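You operate a simulated robot arm through the tools that you are given. There is no shell and no other tool. Be economical: measure what you need, move in short steps, check, and stop when the job is done.

You run a simulated robot arm. Do the job below in one go: nothing can be reset, and whatever is moved stays where it is left.

JOB
Leak-test the red hose's line, then the orange one's; leave only the one that holds open.
Fine: one of the two leaks; press the test button with that line's valve alone open and read the tester.

It is judged by the outcome, as a careful person would: the job done as asked, and still so three seconds after it is handed in. It fails if anything else is knocked over, pushed out of place, dropped, spilled or broken.

ROBOT AND FRAMES
A 7-joint arm with a two-finger parallel gripper, hanging from a carriage that runs on a rail from [-14, -1383] to [9, 897] (x, y) and turns from -5.184 to 6.824 rad about z. Base frame: it is fixed where the carriage stands at the start and does not move with it; the origin is on the floor, on the carriage's upright axis, x ahead of it, y to its left, z up. Lengths are in mm, angles in rad, forces in N, time in s.
With the tool pointing down near the work surface it reaches from about 100 to 620 mm from the robot's upright axis, wherever it stands. Its first joint turns from -2.897 to 2.897 rad. Places, roughly: bench knob [700, 300, 1200]; black valve handle [700, 400, 1000]; blue valve handle [700, 300, 1000]; green valve handle [700, 900, 900]; leak tester [800, 400, 1400]; orange valve handle [700, 500, 1000]; paddles knob [700, 600, 1200]; red main lever [700, 900, 1200]; red valve handle [700, 600, 1000]; tampers knob [700, 500, 1200]; wheels knob [700, 400, 1200]; white valve handle [700, 800, 1000]. Payload 3.91 kg.
The tool frame sits at the grasp point between the pads (the TCP): z along the fingers, y along the line on which they close. The tips reach 30 mm beyond it. Largest opening 110 mm; finger width 20, thickness 10; the body of the gripper, 48 by 112 mm, starts 55 mm behind the TCP.
Orientation is that of the tool frame in the base frame, as a unit quaternion [w, x, y, z]. With the fingers straight down and closing along the base's y, the tool's x points along the base's -x, its y along +y and its z along -z.

CONTROLS
- The arm moves only by the tool move_arm. Its argument "plan" is a list of rows, each a list of 7 numbers: the finger opening in mm, from 0 to 110, then the shift along the tool's x, y, z in units of 200 mm (1.0 is 200 mm), then the turn, a rotation vector about the tool's x, y, z in units of 45 degrees (1.0 is 45 degrees). In form: [[jaw, x, y, z, ax, ay, az], ...]. A call has 1 to 12 rows; each row is the pose to reach, as a shift and turn from the pose commanded when the call began, along the tool's axes at that moment. A call with a number of a shift or a turn outside -1 to 1 is refused whole. Rows are played at 5 a second. More than 50 mm and 0.15 rad between two rows, or a gripper value outside its range, and nothing of the call is played. A pose out of reach is approached as far as the arm can. The call stops where the force on the tool passes 40 N (or 10 N more than at its start, if that is more) or the arm is blocked; 0.2 s more then pass. The fingers move at their own pace (about 108 mm/s each) and stop on an object; they squeeze with about 34 N. The grip force told is the motor's: it shows also when the fingers shut on nothing. Time passes only in rows, and 0.2 s behind the last, so rows that repeat a pose let the fingers close. It gives the time, the measured TCP pose, the force on the tool (base axes), the opening and the grip force at its end, in the units of the frame above (readings bear some noise), with the torque about the TCP (base axes, N m) and any sound that the robot's microphone picked up.
- Cameras (640 x 400 px; columns grow to the right, rows downward): "scene" is now at [271.4, 51.5, 1670.6]; the picture's right is [0.60, -0.80, 0.00], its down [-0.46, -0.34, -0.82] and it looks along [0.66, 0.49, -0.58] (base axes); focal length 284 px, centre (320, 200). "wrist" rides on the gripper at [72, 17, -103] in the tool frame; the picture's right is [-0.23, 0.97, 0.00], its down [-0.76, -0.18, -0.62] and it looks along [-0.61, -0.14, 0.78] (tool axes); focal length 222 px, centre (320, 200). There is no depth. A picture from a camera that has moved, and an enlarged one, comes with that camera's place and axes in the base frame and with its lens.
- capture(camera): a new picture of that camera. It takes no simulated time.
- move_column(by): slides the trunk up (or, below 0, down) by that many mm; the arm and the scene camera ride with it, the base frame stays. It gives what a move gives, with no picture.
- roll_base(legs): drives the robot by 1 to 6 legs, each [ahead, left, turn to the left] in mm, mm and rad, along the robot's own axes; the way and the turn of a leg run together, so that a leg with both is an arc; at most 1500 mm and 3.142 rad a leg. The arm and the cameras ride along, it lands a little off, and it stops where it bumps. It keeps to its track: a leg is cut to what the track allows. It gives what a move gives.
- pan_tilt(pan, tilt): turns the head with the scene camera to pan (to the left, within 2.705 rad either way) and tilt (down, from -0.506 to 1.204), counted from straight ahead of the robot. It gives what a move gives.
- close_up(camera, box): a new picture of the part [left, top, right, bottom] of that camera's present view, enlarged. It takes no simulated time.
- sign_off(): hands the job in; it is judged then, once.

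Go step by step. Nothing tells you exact positions but the pictures and the camera data: compare them with the known pose of the tool, close in by small moves and look again before you grip or let go. The budget is 120 turns and 82 pictures, counting those below and the enlarged ones. Unless the task says otherwise, let go and move clear before handing in, and close with one line.

The tools are called after "Request:" by a JSON object that holds its "name" and its "arguments". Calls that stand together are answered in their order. move_arm: Moves the arm, as the interface text tells. Its arguments: {"type":"object","properties":{"plan":{"type":"array","items":{"type":"array","items":{"type":"number"}}}},"required":["plan"]} The other tools are called the same way: move_column (by) slides the trunk up or down; roll_base (legs) drives the base; pan_tilt (pan, tilt) turns the head that bears the scene camera; capture (camera) takes a picture; close_up (camera, box) takes an enlarged picture of a part of a camera's view; sign_off () hands the job in.

At the start:

```text
t: 0.0
position: [394.0, 279.8, 1525.7]
tcp_rot: [-0.063, 0.0, 0.998, 0.01]
wrist_force: [0.3, 1.0, -0.4]
torque: [-0.02, 0.03, -0.02]
grip_width: 110.2
finger_force: 0.0
trunk travel left (down, up): [-334.0, 246.0]
robot x, y, heading: [-2.7, -0.8, -0.001]
head pan, tilt: [0.641, 0.613]
```

scene: 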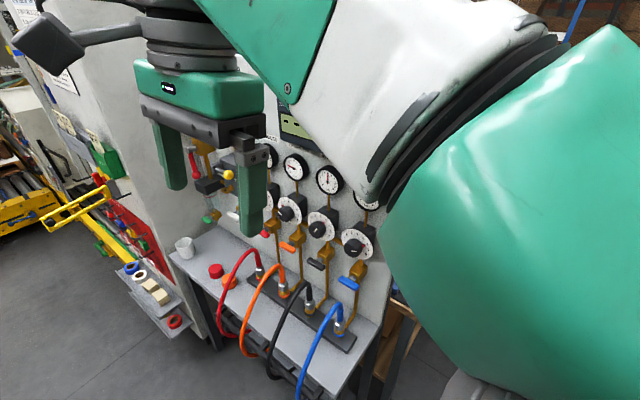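
wrist: 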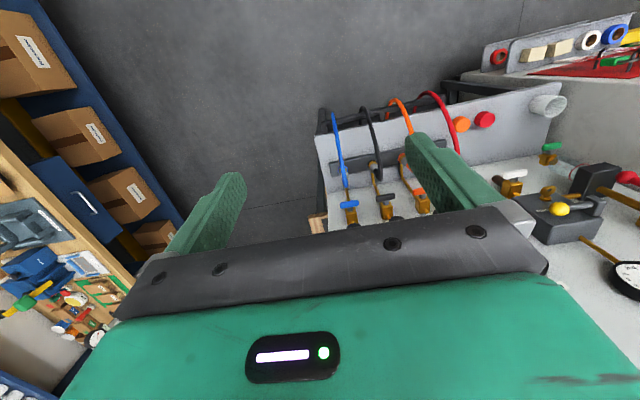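

I see a wall panel with a manifold: valves, knobs (regulators), gauges and a tester up high. I'll look more closely first.

Request:
{"name": "close_up", "arguments": {"camera": "scene", "box": [160, 100, 400, 250]}}

Request:
{"name": "close_up", "arguments": {"camera": "scene", "box": [160, 210, 400, 360]}}

```text
2.67 times, centred on (280, 175) of scene
camera zoom: at [271.4, 51.5, 1670.6], right [0.6, -0.8, 0.0], down [-0.46, -0.34, -0.82], along [0.66, 0.49, -0.58], focal length 759 px, centre (427, 267)
```

zoom: 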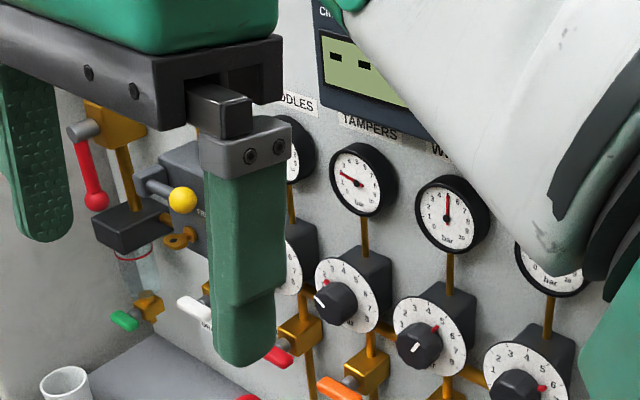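

```text
2.67 times, centred on (280, 285) of scene
camera zoom: at [271.4, 51.5, 1670.6], right [0.6, -0.8, 0.0], down [-0.46, -0.34, -0.82], along [0.66, 0.49, -0.58], focal length 759 px, centre (427, -27)
```

zoom: 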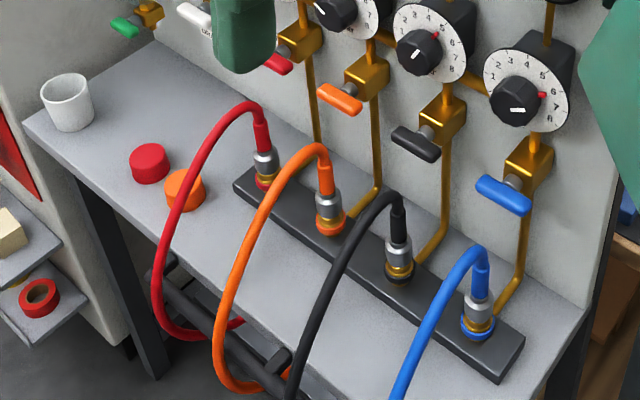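

The arm blocks the view, so I'll move the carriage left along the rail, turned right, and look left at the panel.

Request:
{"name": "roll_base", "arguments": {"legs": [[0, 0, -1.3], [-433, 120, 0]]}}

Request:
{"name": "pan_tilt", "arguments": {"pan": 1.35, "tilt": 0.5}}

Request:
{"name": "capture", "arguments": {"camera": "scene"}}

```text
t: 6.0
position: [374.5, 136.2, 1524.5]
tcp_rot: [-0.045, 0.612, 0.788, 0.048]
wrist_force: [0.1, 0.3, -0.4]
torque: [0.01, 0.01, 0.0]
grip_width: 110.0
finger_force: 0.0
trunk travel left (down, up): [-334.0, 246.0]
robot x, y, heading: [3.1, 446.5, -1.317]
head pan, tilt: [0.641, 0.613]
```

```text
t: 7.0
position: [374.4, 135.1, 1524.5]
tcp_rot: [-0.046, 0.611, 0.789, 0.048]
wrist_force: [-0.2, -0.3, 0.9]
torque: [-0.05, -0.01, 0.04]
grip_width: 110.0
finger_force: 0.0
trunk travel left (down, up): [-334.0, 246.0]
robot x, y, heading: [7.2, 447.6, -1.316]
head pan, tilt: [1.349, 0.499]
```

```text
77 pictures are left
camera scene: at [146.5, 255.7, 1680.8], right [0.03, -1.0, 0.0], down [-0.48, -0.01, -0.88], along [0.88, 0.03, -0.48], focal length 284 px, centre (320, 200)
```

scene: 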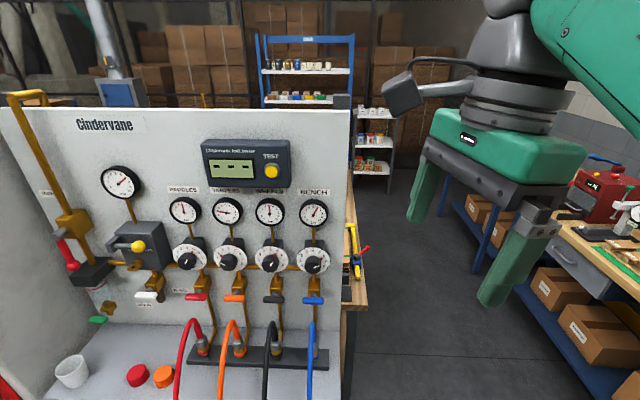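

Clear view. I'll zoom into the tester, regulators, valves and pipes.

Request:
{"name": "close_up", "arguments": {"camera": "scene", "box": [160, 130, 352, 250]}}

Request:
{"name": "close_up", "arguments": {"camera": "scene", "box": [160, 240, 352, 360]}}

Request:
{"name": "close_up", "arguments": {"camera": "scene", "box": [0, 160, 208, 330]}}

```text
3.33 times, centred on (256, 190) of scene
camera zoom: at [146.5, 255.7, 1680.8], right [0.03, -1.0, 0.0], down [-0.48, -0.01, -0.88], along [0.88, 0.03, -0.48], focal length 948 px, centre (533, 233)
```

zoom: 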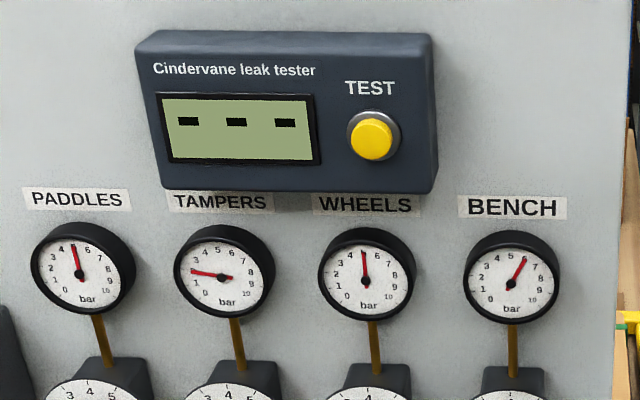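

```text
3.33 times, centred on (256, 300) of scene
camera zoom: at [146.5, 255.7, 1680.8], right [0.03, -1.0, 0.0], down [-0.48, -0.01, -0.88], along [0.88, 0.03, -0.48], focal length 948 px, centre (533, -133)
```

zoom: 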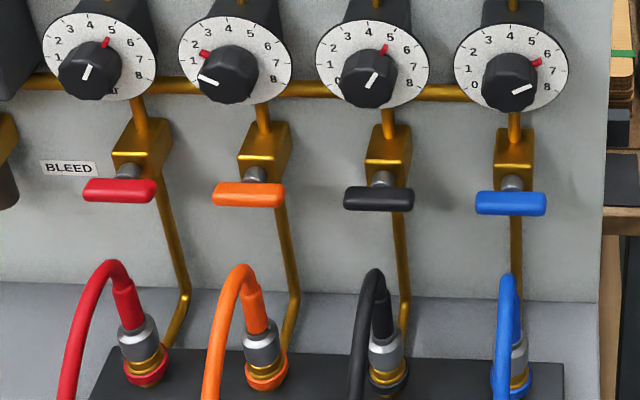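

```text
2.35 times, centred on (104, 245) of scene
camera zoom: at [146.5, 255.7, 1680.8], right [0.03, -1.0, 0.0], down [-0.48, -0.01, -0.88], along [0.88, 0.03, -0.48], focal length 669 px, centre (828, 94)
```

zoom: 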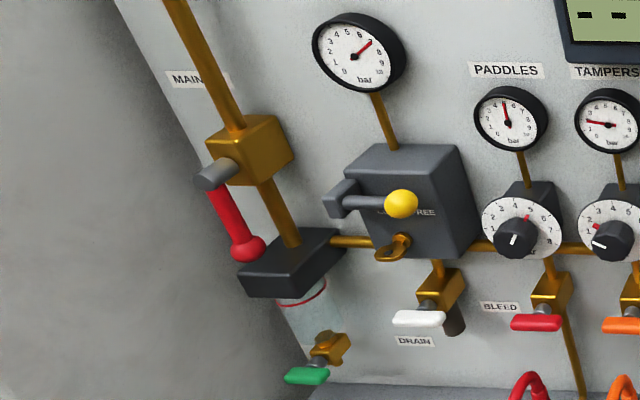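

All four line valves, bleed and drain are closed (handles crosswise), main is on. The red and orange handles are near x≈735, y≈620/530, z≈1040 and the TEST button near [740, 385, 1427]. Next I square the carriage up and lower the trunk.

Request:
{"name": "roll_base", "arguments": {"legs": [[143, -38, 0], [0, 0, 1.316]]}}

Request:
{"name": "move_column", "arguments": {"by": -250}}

```text
t: 11.7
position: [397.2, 577.4, 1525.6]
tcp_rot: [-0.065, 0.001, 0.998, 0.01]
wrist_force: [0.0, 0.7, 0.7]
torque: [0.04, -0.01, 0.0]
grip_width: 110.1
finger_force: 0.0
trunk travel left (down, up): [-334.0, 246.0]
robot x, y, heading: [3.5, 296.6, -0.003]
head pan, tilt: [1.349, 0.499]
```

```text
t: 14.2
position: [397.0, 576.6, 1274.4]
tcp_rot: [-0.065, 0.001, 0.998, 0.011]
wrist_force: [0.4, 0.2, -0.1]
torque: [-0.02, 0.03, 0.01]
grip_width: 109.9
finger_force: 0.0
trunk travel left (down, up): [-84.0, 496.0]
robot x, y, heading: [4.5, 298.4, 0.001]
head pan, tilt: [1.349, 0.499]
```

Now I reorient the tool to point at the panel (+x) while moving ahead 100 mm.

Request:
{"name": "move_arm", "arguments": {"plan": [[110, -0.08, 0, 0, 0, -0.17, 0], [110, -0.16, 0, 0, 0, -0.34, 0], [110, -0.24, 0, 0, 0, -0.51, 0], [110, -0.32, 0, 0, 0, -0.68, 0], [110, -0.4, 0, 0, 0, -0.85, 0], [110, -0.5, 0, 0, 0, -1, 0], [110, -0.5, 0, 0, 0, -1, 0]]}}

Request:
{"name": "move_arm", "arguments": {"plan": [[110, 0, 0, 0, 0, -0.17, 0], [110, 0, 0, 0, 0, -0.34, 0], [110, 0, 0, 0, 0, -0.51, 0], [110, 0, 0, 0, 0, -0.68, 0], [110, 0, 0, 0, 0, -0.85, 0], [110, 0, 0, 0, 0, -1, 0], [110, 0, 0, 0, 0, -1, 0]]}}

Request:
{"name": "pan_tilt", "arguments": {"pan": 0.3, "tilt": 0.5}}

Request:
{"name": "capture", "arguments": {"camera": "scene"}}

Request:
{"name": "capture", "arguments": {"camera": "wrist"}}

```text
t: 16.0
position: [506.7, 571.6, 1222.7]
tcp_rot: [0.279, 0.012, 0.96, 0.021]
wrist_force: [0.9, 0.5, 0.4]
torque: [-0.02, -0.02, -0.03]
grip_width: 110.4
finger_force: 0.0
trunk travel left (down, up): [-84.0, 496.0]
robot x, y, heading: [4.9, 300.0, -0.0]
head pan, tilt: [1.349, 0.499]
stopped in row 7: the arm was blocked; the commanded pose is now the measured one
```

```text
t: 17.8
position: [522.0, 545.5, 1195.6]
tcp_rot: [0.598, 0.046, 0.8, 0.009]
wrist_force: [0.1, -0.3, 0.6]
torque: [0.0, -0.01, -0.02]
grip_width: 109.7
finger_force: 0.1
trunk travel left (down, up): [-84.0, 496.0]
robot x, y, heading: [1.3, 295.0, 0.007]
head pan, tilt: [1.349, 0.499]
stopped in row 7: the arm was blocked; the commanded pose is now the measured one
```

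```text
t: 19.1
position: [523.0, 545.4, 1195.1]
tcp_rot: [0.598, 0.046, 0.8, 0.008]
wrist_force: [-0.2, -0.6, -0.1]
torque: [0.0, 0.03, 0.0]
grip_width: 110.0
finger_force: 0.1
trunk travel left (down, up): [-84.0, 496.0]
robot x, y, heading: [3.2, 297.5, 0.001]
head pan, tilt: [0.3, 0.499]
```

```text
73 pictures are left
camera scene: at [290.8, 324.2, 1430.8], right [0.3, -0.96, 0.0], down [-0.46, -0.14, -0.88], along [0.84, 0.26, -0.48], focal length 284 px, centre (320, 200)
```

scene: 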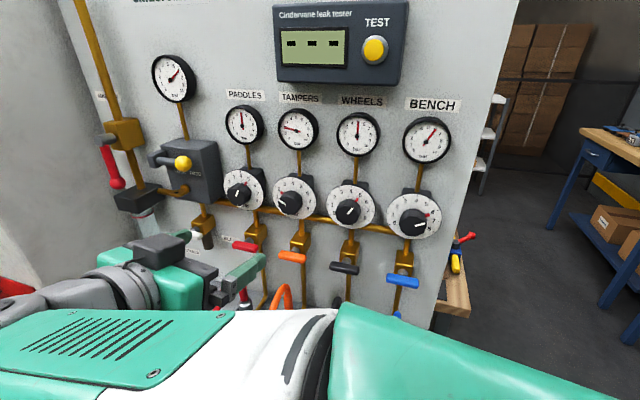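

```text
72 pictures are left
camera wrist: at [406.4, 572.0, 1155.9], right [0.13, 0.95, 0.28], down [-0.39, -0.21, 0.89], along [0.91, -0.22, 0.35], focal length 222 px, centre (320, 200)
```

wrist: 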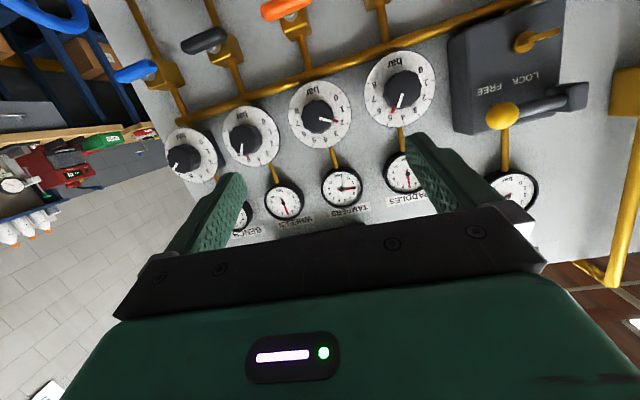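

The tool is tilted about 16° down and the arm hit a joint limit. I'll try finishing the tilt while moving down and ahead a bit.

Request:
{"name": "move_arm", "arguments": {"plan": [[110, 0.12, 0, 0, 0, -0.1, 0], [110, 0.24, 0, 0.05, 0, -0.2, 0], [110, 0.36, 0, 0.1, 0, -0.3, 0], [110, 0.4, 0, 0.1, 0, -0.36, 0]]}}

```text
t: 20.1
position: [519.5, 550.6, 1116.4]
tcp_rot: [0.707, 0.046, 0.705, 0.003]
wrist_force: [0.4, 0.0, 0.0]
torque: [0.0, 0.03, 0.02]
grip_width: 110.0
finger_force: 0.1
trunk travel left (down, up): [-84.0, 496.0]
robot x, y, heading: [1.2, 300.7, 0.004]
head pan, tilt: [0.3, 0.499]
```

Horizontal now. I'll roll the tool about its axis so the fingers close vertically.

Request:
{"name": "move_arm", "arguments": {"plan": [[110, 0, 0, 0, -0.02, 0, 0.17], [110, 0, 0, 0, -0.04, 0, 0.34], [110, 0, 0, 0, -0.06, 0, 0.51], [110, 0, 0, 0, -0.08, 0, 0.68], [110, 0, 0, 0, -0.08, 0, 0.85], [110, 0, 0, 0, -0.08, 0, 1], [110, 0, 0, 0, -0.08, 0, 1]]}}

Request:
{"name": "move_arm", "arguments": {"plan": [[110, 0, 0, 0, 0, 0, 0.17], [110, 0, 0, 0, 0, 0, 0.34], [110, 0, 0, 0, 0, 0, 0.51], [110, 0, 0, 0, 0, 0, 0.68], [110, 0, 0, 0, 0, 0, 0.85], [110, 0, 0, 0, 0, 0, 0.91]]}}

Request:
{"name": "capture", "arguments": {"camera": "scene"}}

Request:
{"name": "capture", "arguments": {"camera": "wrist"}}

```text
t: 21.7
position: [519.5, 551.4, 1113.7]
tcp_rot: [0.653, 0.292, 0.634, 0.295]
wrist_force: [-1.1, 0.2, -0.1]
torque: [-0.02, 0.01, 0.01]
grip_width: 109.6
finger_force: 0.0
trunk travel left (down, up): [-84.0, 496.0]
robot x, y, heading: [3.2, 300.1, -0.002]
head pan, tilt: [0.3, 0.499]
```

```text
t: 23.1
position: [520.2, 550.4, 1112.2]
tcp_rot: [0.509, 0.496, 0.492, 0.504]
wrist_force: [0.4, -0.3, -1.1]
torque: [0.0, 0.01, -0.01]
grip_width: 110.0
finger_force: 0.0
trunk travel left (down, up): [-84.0, 496.0]
robot x, y, heading: [2.8, 297.3, 0.003]
head pan, tilt: [0.3, 0.499]
```

```text
71 pictures are left
camera scene: at [290.8, 324.2, 1430.8], right [0.3, -0.96, 0.0], down [-0.46, -0.14, -0.88], along [0.84, 0.26, -0.48], focal length 284 px, centre (320, 200)
```

scene: 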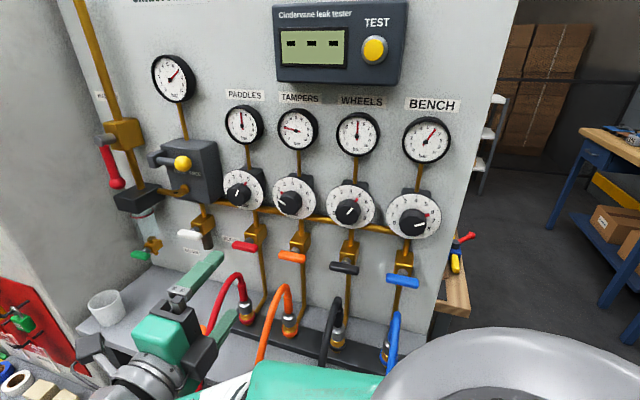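

```text
70 pictures are left
camera wrist: at [418.7, 623.8, 1127.8], right [-0.03, -0.23, 0.97], down [-0.63, -0.76, -0.19], along [0.78, -0.61, -0.12], focal length 222 px, centre (320, 200)
```

wrist: 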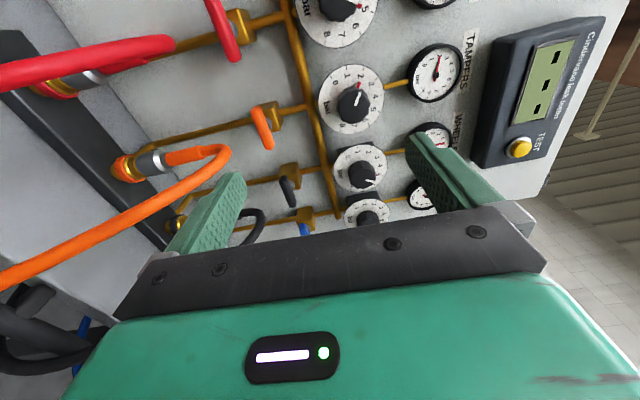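

Triangulating gives orange at ≈[735, 528, 1026] and red at ≈[735, 642, 1027]. I'll shift the carriage left 92 mm to line up with red, then go lower and nearer.

Request:
{"name": "roll_base", "arguments": {"legs": [[0, 92, 0]]}}

Request:
{"name": "move_arm", "arguments": {"plan": [[60, 0, -0.2, 0.1, 0, 0, 0], [60, 0, -0.4, 0.2, 0.01, 0, 0], [60, 0, -0.42, 0.4, 0.03, 0, 0], [60, 0, -0.42, 0.6, 0.03, 0, 0], [60, 0, -0.42, 0.6, 0.03, 0, 0]]}}

Request:
{"name": "capture", "arguments": {"camera": "scene"}}

Request:
{"name": "capture", "arguments": {"camera": "wrist"}}

```text
t: 24.2
position: [519.5, 641.8, 1114.2]
tcp_rot: [0.509, 0.495, 0.493, 0.504]
wrist_force: [-0.2, -0.4, 0.2]
torque: [0.03, -0.02, -0.01]
grip_width: 109.9
finger_force: 0.1
trunk travel left (down, up): [-84.0, 496.0]
robot x, y, heading: [2.4, 388.2, -0.003]
head pan, tilt: [0.3, 0.499]
```

```text
t: 25.4
position: [643.7, 639.4, 1033.0]
tcp_rot: [0.503, 0.5, 0.499, 0.498]
wrist_force: [0.0, -0.4, 0.4]
torque: [-0.02, 0.02, 0.0]
grip_width: 60.0
finger_force: 0.1
trunk travel left (down, up): [-84.0, 496.0]
robot x, y, heading: [0.9, 388.5, 0.002]
head pan, tilt: [0.3, 0.499]
```

```text
69 pictures are left
camera scene: at [291.8, 414.8, 1430.8], right [0.3, -0.95, 0.0], down [-0.46, -0.14, -0.88], along [0.84, 0.26, -0.48], focal length 284 px, centre (320, 200)
```

scene: 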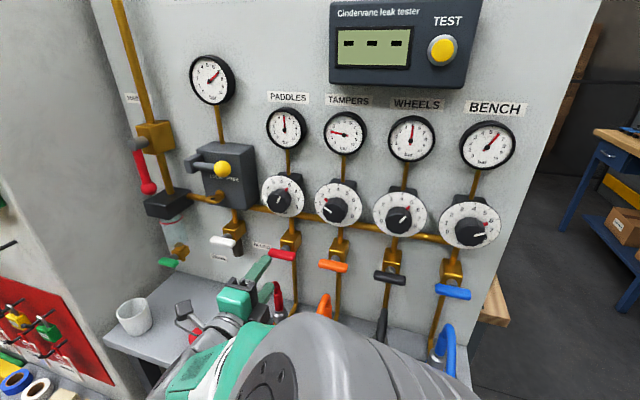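

```text
68 pictures are left
camera wrist: at [543.7, 713.3, 1049.1], right [0.0, -0.22, 0.97], down [-0.63, -0.76, -0.18], along [0.78, -0.61, -0.14], focal length 222 px, centre (320, 200)
```

wrist: 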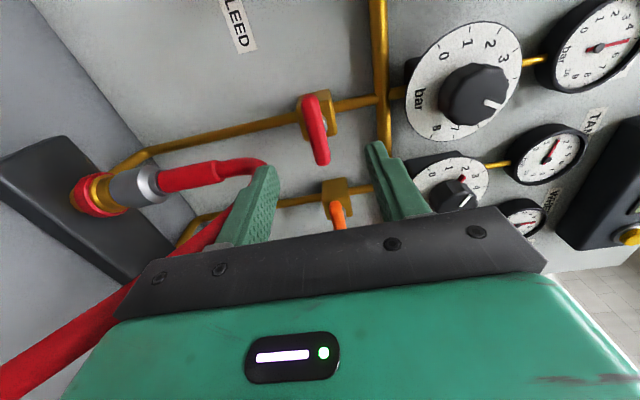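

The red hose arches just under the valve, so instead of clamping with a vertical hand I'll push a handle end up with closed fingertips, hand horizontal. First I'll look closely at the valve for stops.

Request:
{"name": "close_up", "arguments": {"camera": "wrist", "box": [240, 60, 400, 160]}}

Request:
{"name": "close_up", "arguments": {"camera": "scene", "box": [190, 220, 382, 340]}}

```text
4.00 times, centred on (320, 110) of wrist
camera zoom: at [543.7, 713.3, 1049.1], right [0.0, -0.22, 0.97], down [-0.63, -0.76, -0.18], along [0.78, -0.61, -0.14], focal length 888 px, centre (320, 560)
```

zoom: 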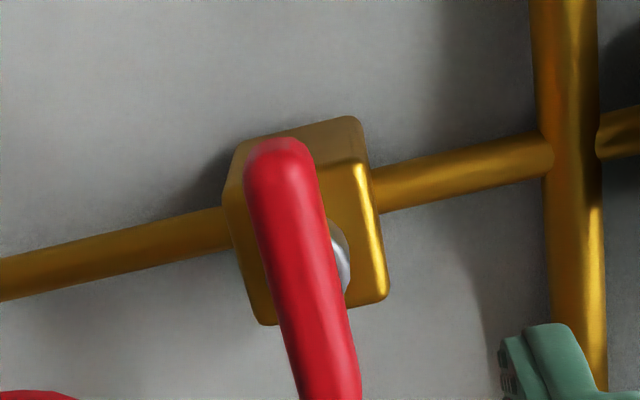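

```text
3.33 times, centred on (286, 280) of scene
camera zoom: at [291.8, 414.8, 1430.8], right [0.3, -0.95, 0.0], down [-0.46, -0.14, -0.88], along [0.84, 0.26, -0.48], focal length 948 px, centre (433, -67)
```

zoom: 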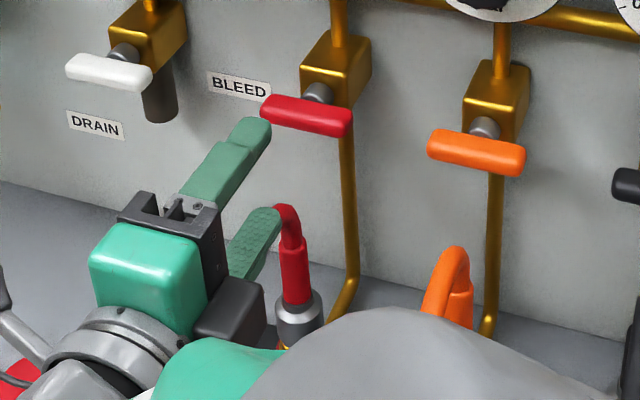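

No visible stop. I back off, roll the hand flat (fingers closed), and tilt it 15° down.

Request:
{"name": "move_arm", "arguments": {"plan": [[60, 0, 0, -0.2, 0, 0, 0], [40, 0, 0, -0.3, 0, 0, -0.17], [20, 0, 0, -0.3, 0, 0, -0.34], [0, 0, 0, -0.3, 0, 0, -0.51], [0, 0, 0, -0.3, 0, 0, -0.68], [0, 0, 0, -0.3, 0, 0, -0.85], [0, 0, 0, -0.3, 0, 0, -1]]}}

Request:
{"name": "move_arm", "arguments": {"plan": [[0, 0, 0, 0, 0, 0, -0.17], [0, 0, 0, 0, 0, 0, -0.34], [0, 0, 0, 0, 0, 0, -0.51], [0, 0, 0, 0, 0, 0, -0.68], [0, 0, 0, 0, 0, 0, -0.85], [0, 0, 0, 0, 0, 0, -1]]}}

Request:
{"name": "move_arm", "arguments": {"plan": [[0, -0.1, 0, 0, 0, 0.17, 0], [0, -0.1, 0, 0, 0, 0.33, 0], [0, -0.1, 0, 0, 0, 0.33, 0]]}}

Request:
{"name": "capture", "arguments": {"camera": "scene"}}

Request:
{"name": "capture", "arguments": {"camera": "wrist"}}

```text
t: 27.1
position: [583.9, 640.2, 1033.2]
tcp_rot: [0.655, 0.271, 0.653, 0.267]
wrist_force: [0.9, -0.7, 0.0]
torque: [0.02, -0.02, 0.01]
grip_width: 0.0
finger_force: 34.4
trunk travel left (down, up): [-84.0, 496.0]
robot x, y, heading: [6.1, 385.3, -0.001]
head pan, tilt: [0.3, 0.499]
```

```text
t: 28.4
position: [583.5, 640.6, 1033.0]
tcp_rot: [0.707, 0.0, 0.707, -0.004]
wrist_force: [0.6, 0.1, -0.2]
torque: [0.01, -0.03, -0.01]
grip_width: 0.0
finger_force: 33.4
trunk travel left (down, up): [-84.0, 496.0]
robot x, y, heading: [6.3, 391.3, -0.0]
head pan, tilt: [0.3, 0.499]
```

```text
t: 29.4
position: [570.9, 647.7, 1016.7]
tcp_rot: [0.583, -0.002, 0.813, 0.0]
wrist_force: [-0.7, -0.3, -0.4]
torque: [0.03, -0.01, 0.01]
grip_width: 0.2
finger_force: 35.0
trunk travel left (down, up): [-84.0, 496.0]
robot x, y, heading: [2.2, 392.5, 0.003]
head pan, tilt: [0.3, 0.499]
stopped in row 3: the arm was blocked; the commanded pose is now the measured one
```

```text
65 pictures are left
camera scene: at [291.7, 414.8, 1430.8], right [0.3, -0.95, 0.0], down [-0.46, -0.14, -0.88], along [0.84, 0.26, -0.48], focal length 284 px, centre (320, 200)
```

scene: 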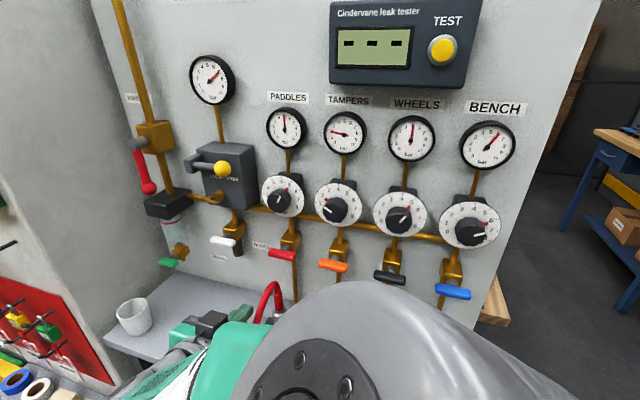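

```text
64 pictures are left
camera wrist: at [451.5, 664.0, 980.5], right [0.07, 0.97, 0.21], down [-0.35, -0.18, 0.92], along [0.94, -0.14, 0.33], focal length 222 px, centre (320, 200)
```

wrist: 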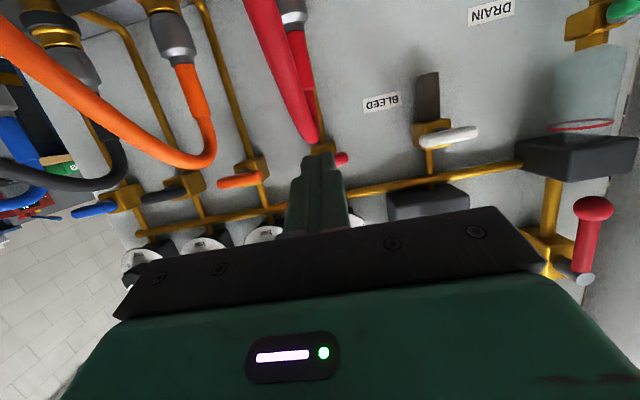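

The tool points at the panel, tilted ~19° down, fingers closed. I'll approach a point just under the red handle's left end and check.

Request:
{"name": "move_arm", "arguments": {"plan": [[0, 0, 0.12, 0, 0, 0, 0], [0, -0.06, 0.12, 0.24, 0, 0, 0], [0, -0.123, 0.12, 0.487, 0, 0, 0], [0, -0.123, 0.12, 0.487, 0, 0, 0]]}}

Request:
{"name": "capture", "arguments": {"camera": "wrist"}}

Request:
{"name": "capture", "arguments": {"camera": "scene"}}

```text
refused: row 3 steps farther than a row can; nothing moved
```

```text
63 pictures are left
camera wrist: at [451.5, 664.0, 980.5], right [0.07, 0.97, 0.21], down [-0.35, -0.18, 0.92], along [0.94, -0.14, 0.33], focal length 222 px, centre (320, 200)
```

wrist: 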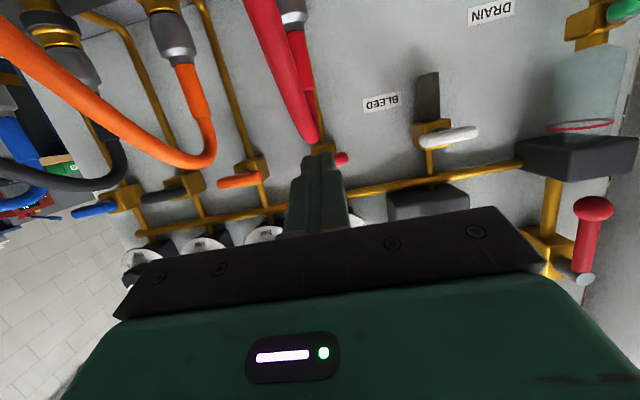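

```text
62 pictures are left
camera scene: at [291.7, 414.8, 1430.8], right [0.3, -0.95, 0.0], down [-0.46, -0.14, -0.88], along [0.84, 0.26, -0.48], focal length 284 px, centre (320, 200)
```

scene: 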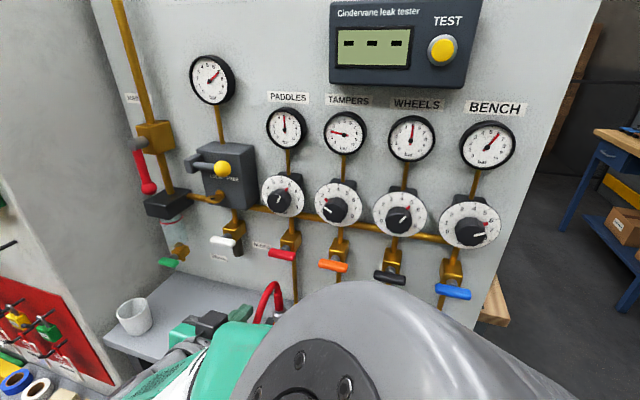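

The step was slightly too large; I'll redo it with finer rows.

Request:
{"name": "move_arm", "arguments": {"plan": [[0, 0, 0.12, 0, 0, 0, 0], [0, -0.04, 0.12, 0.16, 0, 0, 0], [0, -0.08, 0.12, 0.32, 0, 0, 0], [0, -0.123, 0.12, 0.487, 0, 0, 0], [0, -0.123, 0.12, 0.487, 0, 0, 0]]}}

Request:
{"name": "capture", "arguments": {"camera": "wrist"}}

Request:
{"name": "capture", "arguments": {"camera": "scene"}}

```text
t: 30.6
position: [671.9, 672.1, 1010.6]
tcp_rot: [0.585, -0.003, 0.811, 0.001]
wrist_force: [0.6, 0.5, 1.0]
torque: [0.0, 0.05, -0.02]
grip_width: 0.0
finger_force: 34.6
trunk travel left (down, up): [-84.0, 496.0]
robot x, y, heading: [0.6, 392.6, 0.002]
head pan, tilt: [0.3, 0.499]
```

```text
61 pictures are left
camera wrist: at [551.4, 687.6, 975.5], right [0.07, 0.97, 0.21], down [-0.35, -0.18, 0.92], along [0.93, -0.14, 0.33], focal length 222 px, centre (320, 200)
```

wrist: 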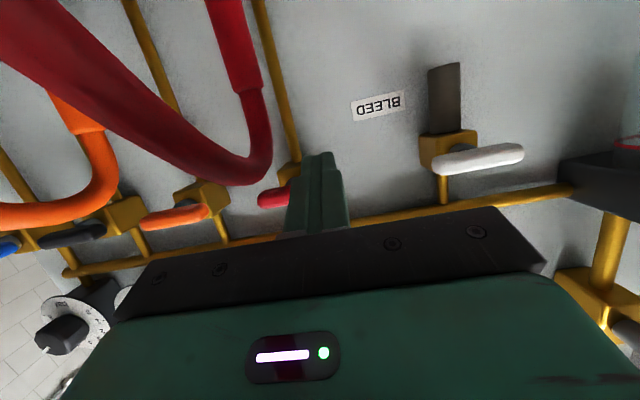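

```text
60 pictures are left
camera scene: at [291.8, 414.7, 1430.8], right [0.3, -0.95, 0.0], down [-0.46, -0.14, -0.88], along [0.84, 0.26, -0.48], focal length 284 px, centre (320, 200)
```

scene: 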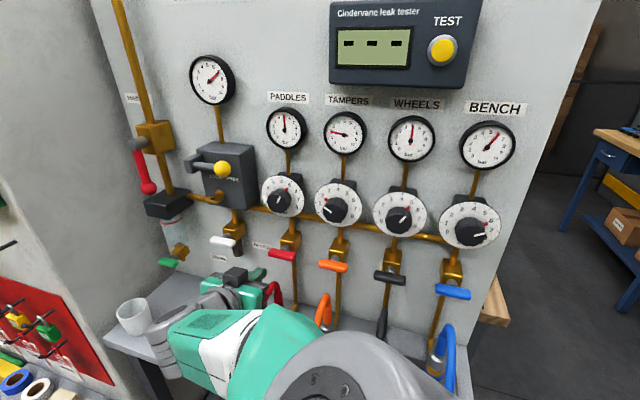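

The finger is left of the hose and under the handle level. I'll advance under the left end, then sweep it up.

Request:
{"name": "move_arm", "arguments": {"plan": [[0, -0.028, 0, 0.12, 0, 0, 0], [0, -0.057, 0, 0.245, 0, 0, 0], [0, -0.057, 0, 0.245, 0, 0, 0]]}}

Request:
{"name": "move_arm", "arguments": {"plan": [[0, -0.05, 0, -0.017, 0, 0, 0], [0, -0.1, 0, -0.034, 0, 0, 0], [0, -0.15, -0.005, -0.05, 0, 0, 0], [0, -0.2, -0.02, -0.068, 0, 0, 0], [0, -0.265, -0.055, -0.09, 0, 0, 0], [0, -0.265, -0.055, -0.09, 0, 0, 0]]}}

Request:
{"name": "capture", "arguments": {"camera": "wrist"}}

Request:
{"name": "capture", "arguments": {"camera": "scene"}}

```text
t: 31.4
position: [721.9, 673.9, 1008.3]
tcp_rot: [0.585, -0.002, 0.811, 0.001]
wrist_force: [-0.1, 0.0, -0.1]
torque: [0.01, -0.03, 0.01]
grip_width: 0.3
finger_force: 33.6
trunk travel left (down, up): [-84.0, 496.0]
robot x, y, heading: [4.4, 387.4, 0.0]
head pan, tilt: [0.3, 0.499]
```

```text
t: 32.0
position: [717.3, 672.3, 1012.2]
tcp_rot: [0.576, -0.004, 0.817, 0.001]
wrist_force: [-2.3, -0.7, -11.5]
torque: [0.15, 0.01, -0.01]
grip_width: 0.2
finger_force: 34.0
trunk travel left (down, up): [-84.0, 496.0]
robot x, y, heading: [4.7, 387.8, -0.002]
head pan, tilt: [0.3, 0.499]
stopped in row 2: the force on the tool passed its limit at 48 N (the readings are from after the stop); the commanded pose is now the measured one
```

```text
59 pictures are left
camera wrist: at [597.6, 688.1, 978.3], right [0.07, 0.97, 0.21], down [-0.33, -0.18, 0.93], along [0.94, -0.13, 0.31], focal length 222 px, centre (320, 200)
```

wrist: 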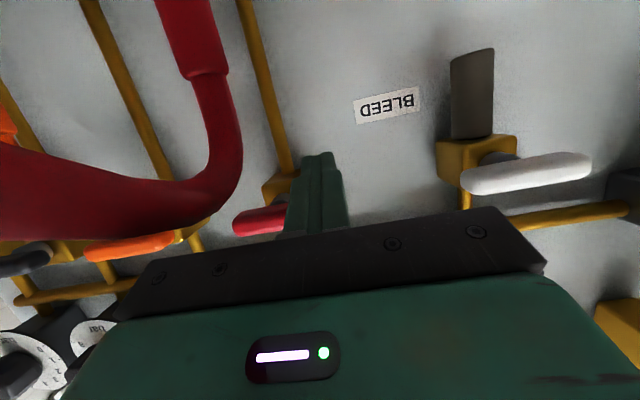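

```text
58 pictures are left
camera scene: at [290.7, 414.5, 1430.5], right [0.3, -0.95, 0.0], down [-0.46, -0.14, -0.88], along [0.84, 0.26, -0.48], focal length 284 px, centre (320, 200)
```

scene: 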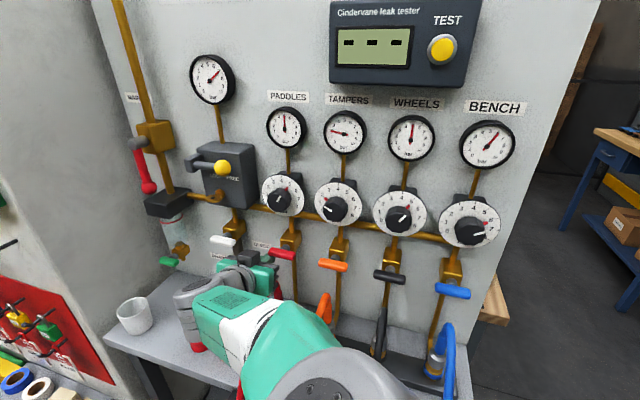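

That direction hits a stop, so red opens the other way (left end down, right end up). I'll retreat, come over the top of the left end and press it down partway.

Request:
{"name": "move_arm", "arguments": {"plan": [[0, 0.061, 0, -0.111, 0, 0, 0], [0, 0.103, 0, -0.229, 0, 0, 0], [0, -0.01, 0, -0.269, 0, 0, 0], [0, -0.142, 0, -0.316, 0, 0, 0], [0, -0.192, 0, -0.175, 0, 0, 0], [0, -0.235, 0, -0.057, 0, 0, 0], [0, -0.235, 0, -0.057, 0, 0, 0]]}}

Request:
{"name": "capture", "arguments": {"camera": "wrist"}}

Request:
{"name": "close_up", "arguments": {"camera": "scene", "box": [190, 220, 382, 340]}}

```text
t: 33.6
position: [725.2, 671.7, 1063.8]
tcp_rot: [0.579, -0.003, 0.816, 0.001]
wrist_force: [-0.4, -0.7, -0.3]
torque: [0.0, 0.04, 0.01]
grip_width: 0.0
finger_force: 34.1
trunk travel left (down, up): [-84.0, 496.0]
robot x, y, heading: [4.8, 391.1, 0.002]
head pan, tilt: [0.3, 0.499]
```

```text
57 pictures are left
camera wrist: at [604.9, 687.5, 1029.3], right [0.07, 0.97, 0.21], down [-0.34, -0.18, 0.92], along [0.94, -0.13, 0.32], focal length 222 px, centre (320, 200)
```

wrist: 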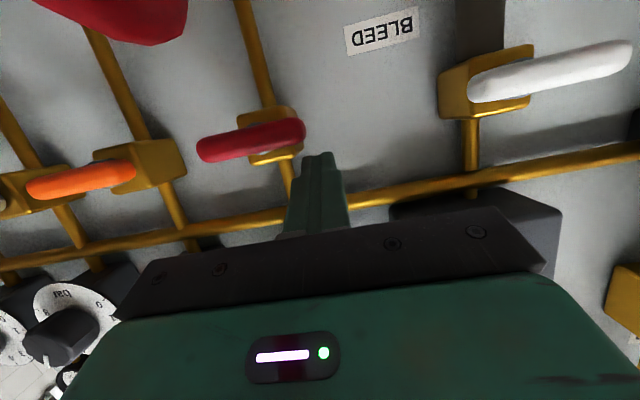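

```text
3.33 times, centred on (286, 280) of scene
camera zoom: at [291.8, 414.9, 1430.8], right [0.3, -0.95, 0.0], down [-0.46, -0.14, -0.88], along [0.84, 0.26, -0.48], focal length 948 px, centre (433, -67)
```

zoom: 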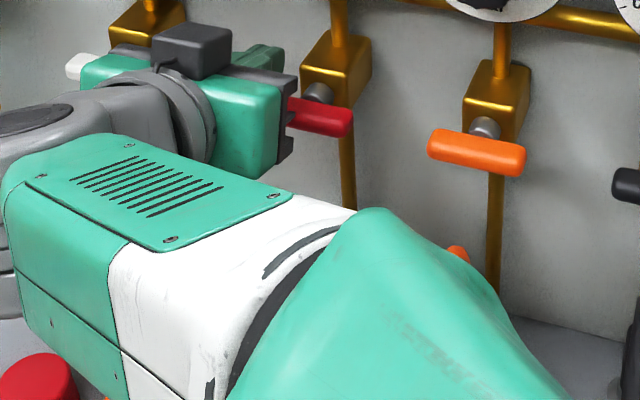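

The handle spans y≈605–669, pivot ≈637. I'll press its left end down from above to about 50°.

Request:
{"name": "move_arm", "arguments": {"plan": [[0, 0, -0.05, 0, 0, 0, 0], [0, 0.035, -0.05, 0.012, 0, 0, 0], [0, 0.066, -0.05, 0.024, 0, 0, 0], [0, 0.095, -0.04, 0.034, 0, 0, 0], [0, 0.122, -0.03, 0.044, 0, 0, 0], [0, 0.15, -0.025, 0.054, 0, 0, 0], [0, 0.179, -0.02, 0.064, 0, 0, 0], [0, 0.179, -0.02, 0.064, 0, 0, 0]]}}

Request:
{"name": "capture", "arguments": {"camera": "wrist"}}

```text
t: 35.4
position: [725.3, 669.6, 1026.3]
tcp_rot: [0.579, -0.004, 0.815, 0.002]
wrist_force: [1.3, 1.7, 1.5]
torque: [0.0, 0.0, 0.02]
grip_width: 0.0
finger_force: 34.6
trunk travel left (down, up): [-84.0, 496.0]
robot x, y, heading: [3.4, 389.6, 0.007]
head pan, tilt: [0.3, 0.499]
```

```text
55 pictures are left
camera wrist: at [605.2, 685.6, 991.3], right [0.07, 0.97, 0.21], down [-0.34, -0.18, 0.93], along [0.94, -0.13, 0.31], focal length 222 px, centre (320, 200)
```

wrist: 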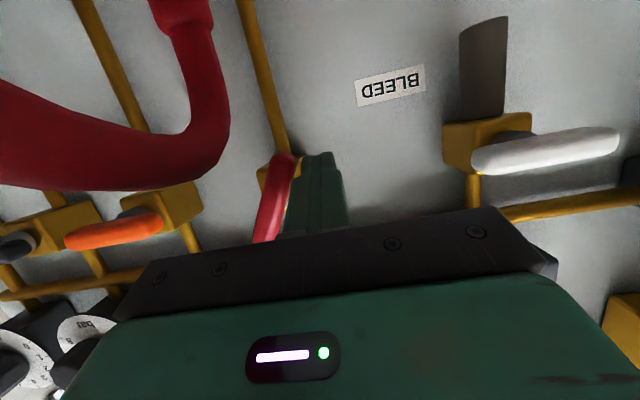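

It's turning freely, about 60–70° already. I'll finish by nudging the lower end right.

Request:
{"name": "move_arm", "arguments": {"plan": [[0, 0.03, -0.02, 0.01, 0, 0, 0], [0, 0.05, -0.04, 0.018, 0, 0, 0], [0, 0.05, -0.06, 0.018, 0, 0, 0], [0, 0.05, -0.08, 0.018, 0, 0, 0], [0, 0.05, -0.08, 0.018, 0, 0, 0]]}}

Request:
{"name": "capture", "arguments": {"camera": "wrist"}}

```text
t: 36.6
position: [723.4, 660.2, 1014.7]
tcp_rot: [0.578, -0.003, 0.816, 0.004]
wrist_force: [8.7, 26.0, -12.4]
torque: [-0.17, 0.11, 0.02]
grip_width: 0.1
finger_force: 33.7
trunk travel left (down, up): [-84.0, 496.0]
robot x, y, heading: [4.2, 389.0, 0.002]
head pan, tilt: [0.3, 0.499]
```

```text
54 pictures are left
camera wrist: at [604.4, 675.3, 980.4], right [0.06, 0.97, 0.22], down [-0.33, -0.18, 0.92], along [0.94, -0.13, 0.31], focal length 222 px, centre (320, 200)
```

wrist: 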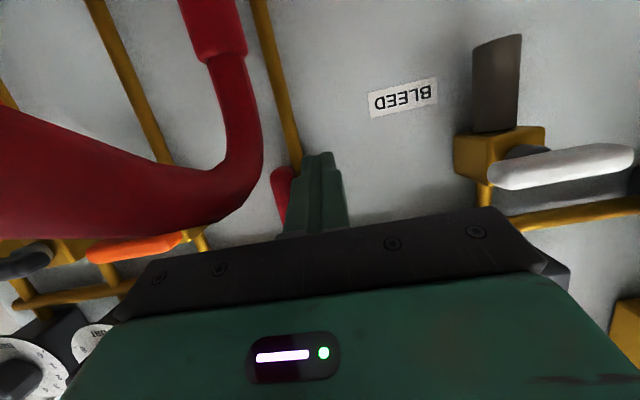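

A 26 N side force shows it's at its stop. I'll back off and view it.

Request:
{"name": "move_arm", "arguments": {"plan": [[0, 0, 0.07, 0, 0, 0, 0], [0, 0.067, 0.1, -0.188, 0, 0, 0], [0, 0.13, 0.1, -0.377, 0, 0, 0], [0, 0.2, 0.1, -0.56, 0, 0, 0], [0, 0.2, 0.1, -0.56, 0, 0, 0]]}}

Request:
{"name": "capture", "arguments": {"camera": "wrist"}}

Request:
{"name": "capture", "arguments": {"camera": "scene"}}

```text
t: 37.8
position: [604.4, 670.4, 1013.6]
tcp_rot: [0.579, -0.002, 0.815, 0.001]
wrist_force: [-0.2, -0.2, 0.3]
torque: [-0.01, -0.03, 0.03]
grip_width: 0.0
finger_force: 33.7
trunk travel left (down, up): [-84.0, 496.0]
robot x, y, heading: [7.4, 389.0, 0.001]
head pan, tilt: [0.3, 0.499]
```

```text
53 pictures are left
camera wrist: at [485.1, 685.6, 979.6], right [0.07, 0.97, 0.21], down [-0.34, -0.18, 0.92], along [0.94, -0.14, 0.32], focal length 222 px, centre (320, 200)
```

wrist: 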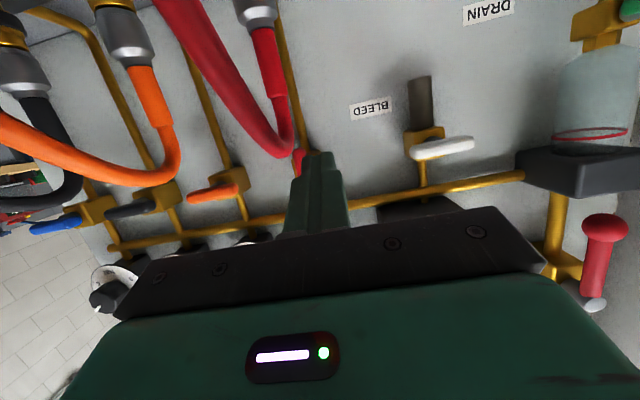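

```text
52 pictures are left
camera scene: at [291.6, 414.9, 1430.7], right [0.3, -0.95, 0.0], down [-0.46, -0.14, -0.88], along [0.84, 0.26, -0.48], focal length 284 px, centre (320, 200)
```

scene: 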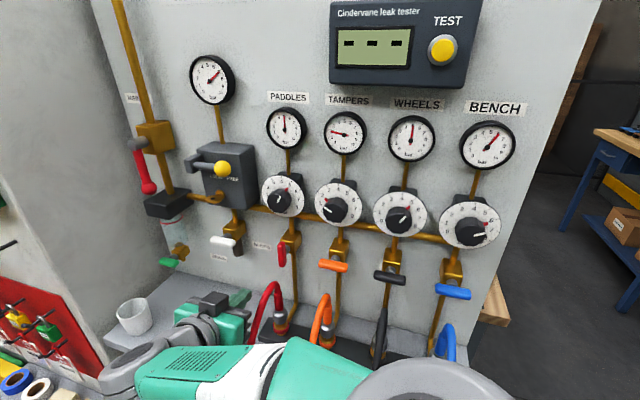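

Red is now vertical (open), with the others closed. The TEST button is at ≈[745, 385, 1425], so I raise the trunk, roll right, then press.

Request:
{"name": "move_column", "arguments": {"by": 411}}

Request:
{"name": "roll_base", "arguments": {"legs": [[0, -285, 0]]}}

Request:
{"name": "capture", "arguments": {"camera": "wrist"}}

Request:
{"name": "pan_tilt", "arguments": {"pan": 0.5, "tilt": 0.7}}

Request:
{"name": "capture", "arguments": {"camera": "scene"}}

```text
refused: 411 is not a number from -400 to 400
```

```text
t: 39.8
position: [601.6, 388.8, 1014.3]
tcp_rot: [0.579, -0.004, 0.816, 0.002]
wrist_force: [0.2, 0.7, -0.3]
torque: [0.03, 0.0, -0.01]
grip_width: 0.0
finger_force: 34.1
trunk travel left (down, up): [-84.0, 496.0]
robot x, y, heading: [3.5, 106.4, -0.0]
head pan, tilt: [0.3, 0.499]
```

```text
51 pictures are left
camera wrist: at [482.3, 403.5, 979.4], right [0.07, 0.97, 0.21], down [-0.34, -0.18, 0.92], along [0.94, -0.13, 0.32], focal length 222 px, centre (320, 200)
```

wrist: 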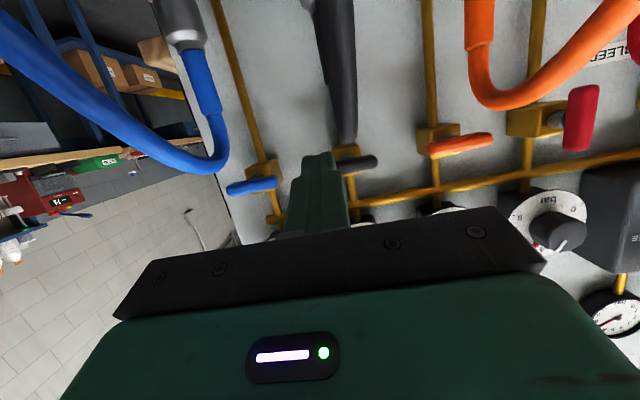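

```text
t: 40.5
position: [600.7, 388.3, 1014.1]
tcp_rot: [0.579, -0.004, 0.816, 0.001]
wrist_force: [-0.2, 0.8, 0.0]
torque: [0.0, -0.04, -0.02]
grip_width: 0.1
finger_force: 34.0
trunk travel left (down, up): [-84.0, 496.0]
robot x, y, heading: [1.9, 107.9, -0.003]
head pan, tilt: [0.499, 0.7]
```

```text
50 pictures are left
camera scene: at [276.5, 146.4, 1413.1], right [0.48, -0.88, 0.0], down [-0.56, -0.31, -0.77], along [0.67, 0.37, -0.64], focal length 284 px, centre (320, 200)
```

scene: 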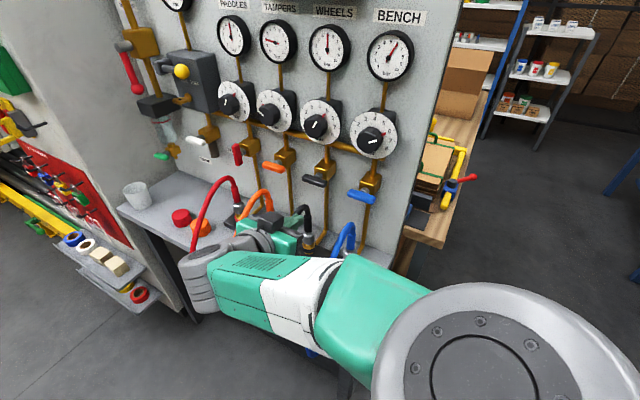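

The column call was refused (limit 400) and the roll went on at low height; it seems nothing was hit. I'll check the hoses before raising.

Request:
{"name": "close_up", "arguments": {"camera": "scene", "box": [160, 130, 400, 280]}}

```text
2.67 times, centred on (280, 205) of scene
camera zoom: at [276.5, 146.4, 1413.1], right [0.48, -0.88, 0.0], down [-0.56, -0.31, -0.77], along [0.67, 0.37, -0.64], focal length 759 px, centre (427, 187)
```

zoom: 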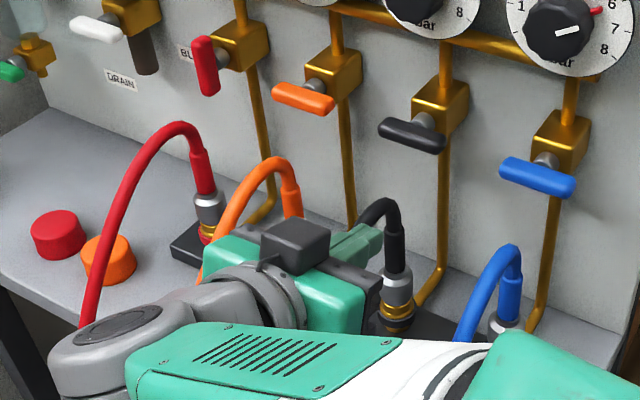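

Everything is intact. Now I raise the trunk.

Request:
{"name": "move_column", "arguments": {"by": 100}}

Request:
{"name": "capture", "arguments": {"camera": "scene"}}

```text
t: 41.8
position: [602.6, 389.1, 1114.8]
tcp_rot: [0.579, -0.004, 0.815, 0.001]
wrist_force: [0.2, 0.1, 0.5]
torque: [0.02, -0.03, 0.01]
grip_width: 0.1
finger_force: 34.2
trunk travel left (down, up): [-184.0, 396.0]
robot x, y, heading: [1.4, 102.3, 0.002]
head pan, tilt: [0.499, 0.7]
```

```text
48 pictures are left
camera scene: at [276.4, 146.4, 1513.0], right [0.48, -0.88, 0.0], down [-0.56, -0.31, -0.76], along [0.67, 0.37, -0.64], focal length 284 px, centre (320, 200)
```

scene: 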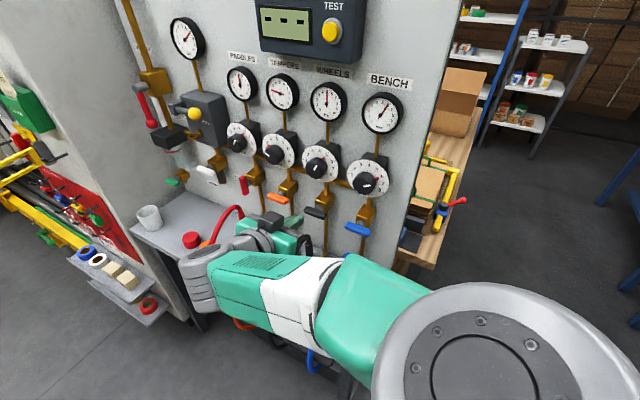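

Request:
{"name": "move_column", "arguments": {"by": 312}}

Request:
{"name": "capture", "arguments": {"camera": "wrist"}}

Request:
{"name": "pan_tilt", "arguments": {"pan": 0.35, "tilt": 0.75}}

Request:
{"name": "capture", "arguments": {"camera": "scene"}}

```text
t: 44.9
position: [602.8, 387.7, 1427.3]
tcp_rot: [0.579, -0.004, 0.815, 0.002]
wrist_force: [0.3, 0.1, 1.4]
torque: [0.01, -0.01, 0.0]
grip_width: 0.1
finger_force: 34.3
trunk travel left (down, up): [-496.0, 84.0]
robot x, y, heading: [0.3, 107.6, 0.002]
head pan, tilt: [0.499, 0.7]
```

```text
47 pictures are left
camera wrist: at [482.3, 403.7, 1391.5], right [0.07, 0.97, 0.21], down [-0.34, -0.18, 0.92], along [0.94, -0.13, 0.32], focal length 222 px, centre (320, 200)
```

wrist: 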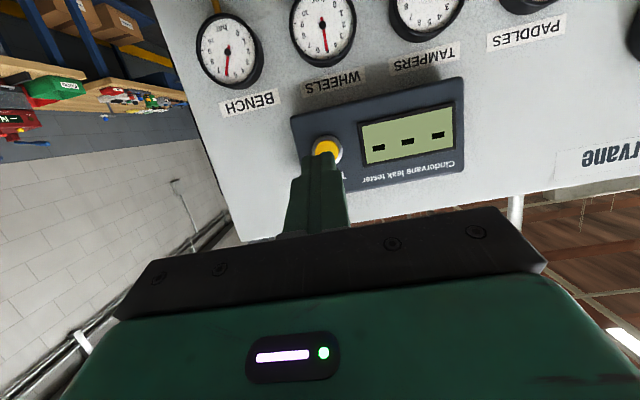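

```text
t: 45.6
position: [602.9, 387.6, 1425.2]
tcp_rot: [0.579, -0.004, 0.815, 0.001]
wrist_force: [1.0, 0.4, 0.1]
torque: [0.0, -0.02, -0.01]
grip_width: 0.0
finger_force: 33.8
trunk travel left (down, up): [-496.0, 84.0]
robot x, y, heading: [-0.5, 108.8, 0.003]
head pan, tilt: [0.351, 0.75]
```

```text
46 pictures are left
camera scene: at [279.7, 134.3, 1820.8], right [0.35, -0.94, 0.0], down [-0.64, -0.24, -0.73], along [0.69, 0.25, -0.68], focal length 284 px, centre (320, 200)
```

scene: 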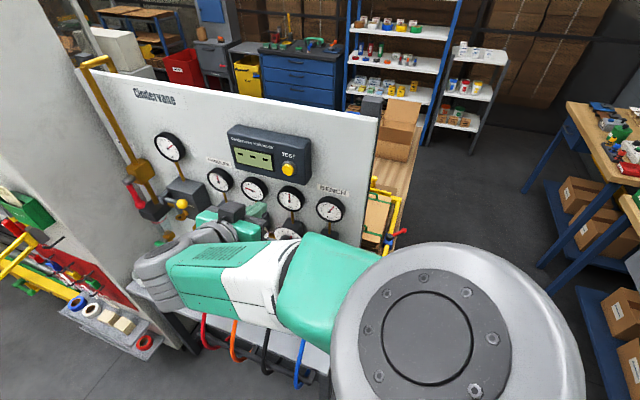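

The tester is in view of the wrist camera and the fingertip is aligned with the button. I approach.

Request:
{"name": "move_arm", "arguments": {"plan": [[0, -0.045, 0, 0.143, 0, 0, 0], [0, -0.09, 0, 0.286, 0, 0, 0], [0, -0.1375, 0, 0.429, 0, 0, 0], [0, -0.1375, 0, 0.429, 0, 0, 0]]}}

Request:
{"name": "capture", "arguments": {"camera": "wrist"}}

Request:
{"name": "close_up", "arguments": {"camera": "scene", "box": [200, 110, 360, 210]}}

```text
t: 46.6
position: [692.7, 388.0, 1423.8]
tcp_rot: [0.578, -0.003, 0.816, 0.001]
wrist_force: [0.1, 0.2, -0.4]
torque: [0.0, -0.01, 0.0]
grip_width: 0.1
finger_force: 34.5
trunk travel left (down, up): [-496.0, 84.0]
robot x, y, heading: [3.2, 107.8, 0.001]
head pan, tilt: [0.351, 0.75]
```

```text
45 pictures are left
camera wrist: at [573.3, 402.9, 1389.1], right [0.07, 0.97, 0.21], down [-0.34, -0.18, 0.92], along [0.94, -0.13, 0.32], focal length 222 px, centre (320, 200)
```

wrist: 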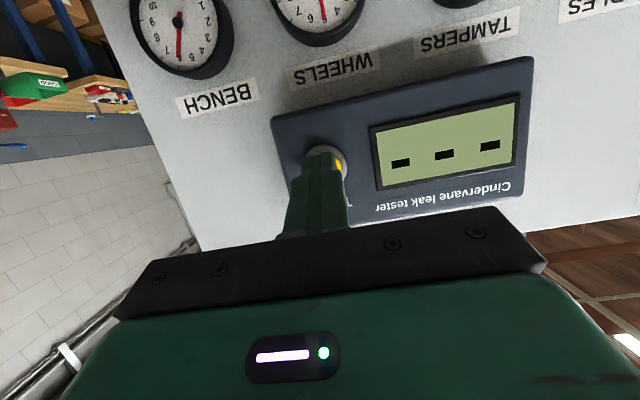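

```text
4.00 times, centred on (280, 160) of scene
camera zoom: at [279.7, 134.3, 1820.8], right [0.35, -0.94, 0.0], down [-0.64, -0.24, -0.73], along [0.69, 0.25, -0.68], focal length 1138 px, centre (480, 360)
```

zoom: 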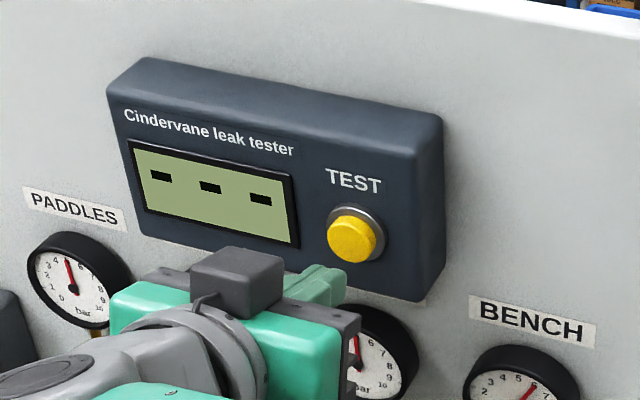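

The button face is at about [755, 387, 1422] and the tool is aligned. I press slowly.

Request:
{"name": "move_arm", "arguments": {"plan": [[0, -0.025, 0, 0.071, 0, 0, 0], [0, -0.037, 0, 0.104, 0, 0, 0], [0, -0.047, 0, 0.132, 0, 0, 0], [0, -0.054, 0, 0.151, 0, 0, 0], [0, -0.059, 0, 0.165, 0, 0, 0]]}}

Request:
{"name": "close_up", "arguments": {"camera": "scene", "box": [200, 110, 360, 210]}}

```text
t: 47.6
position: [720.1, 389.6, 1423.5]
tcp_rot: [0.578, -0.004, 0.816, 0.001]
wrist_force: [-35.4, -11.1, 8.6]
torque: [-0.03, -0.28, -0.44]
grip_width: 0.0
finger_force: 33.8
trunk travel left (down, up): [-496.0, 84.0]
robot x, y, heading: [0.6, 104.7, 0.001]
head pan, tilt: [0.351, 0.75]
heard: click
stopped in row 5: the force on the tool passed its limit at 45 N (the readings are from after the stop); the commanded pose is now the measured one
```

```text
4.00 times, centred on (280, 160) of scene
camera zoom: at [278.5, 133.7, 1820.2], right [0.35, -0.94, 0.0], down [-0.64, -0.24, -0.73], along [0.68, 0.25, -0.68], focal length 1138 px, centre (480, 360)
```

zoom: 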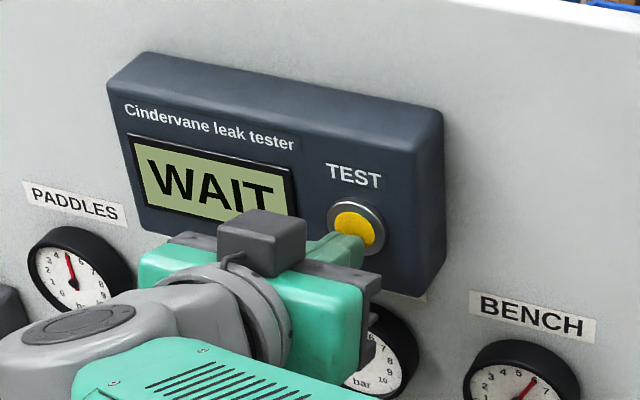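

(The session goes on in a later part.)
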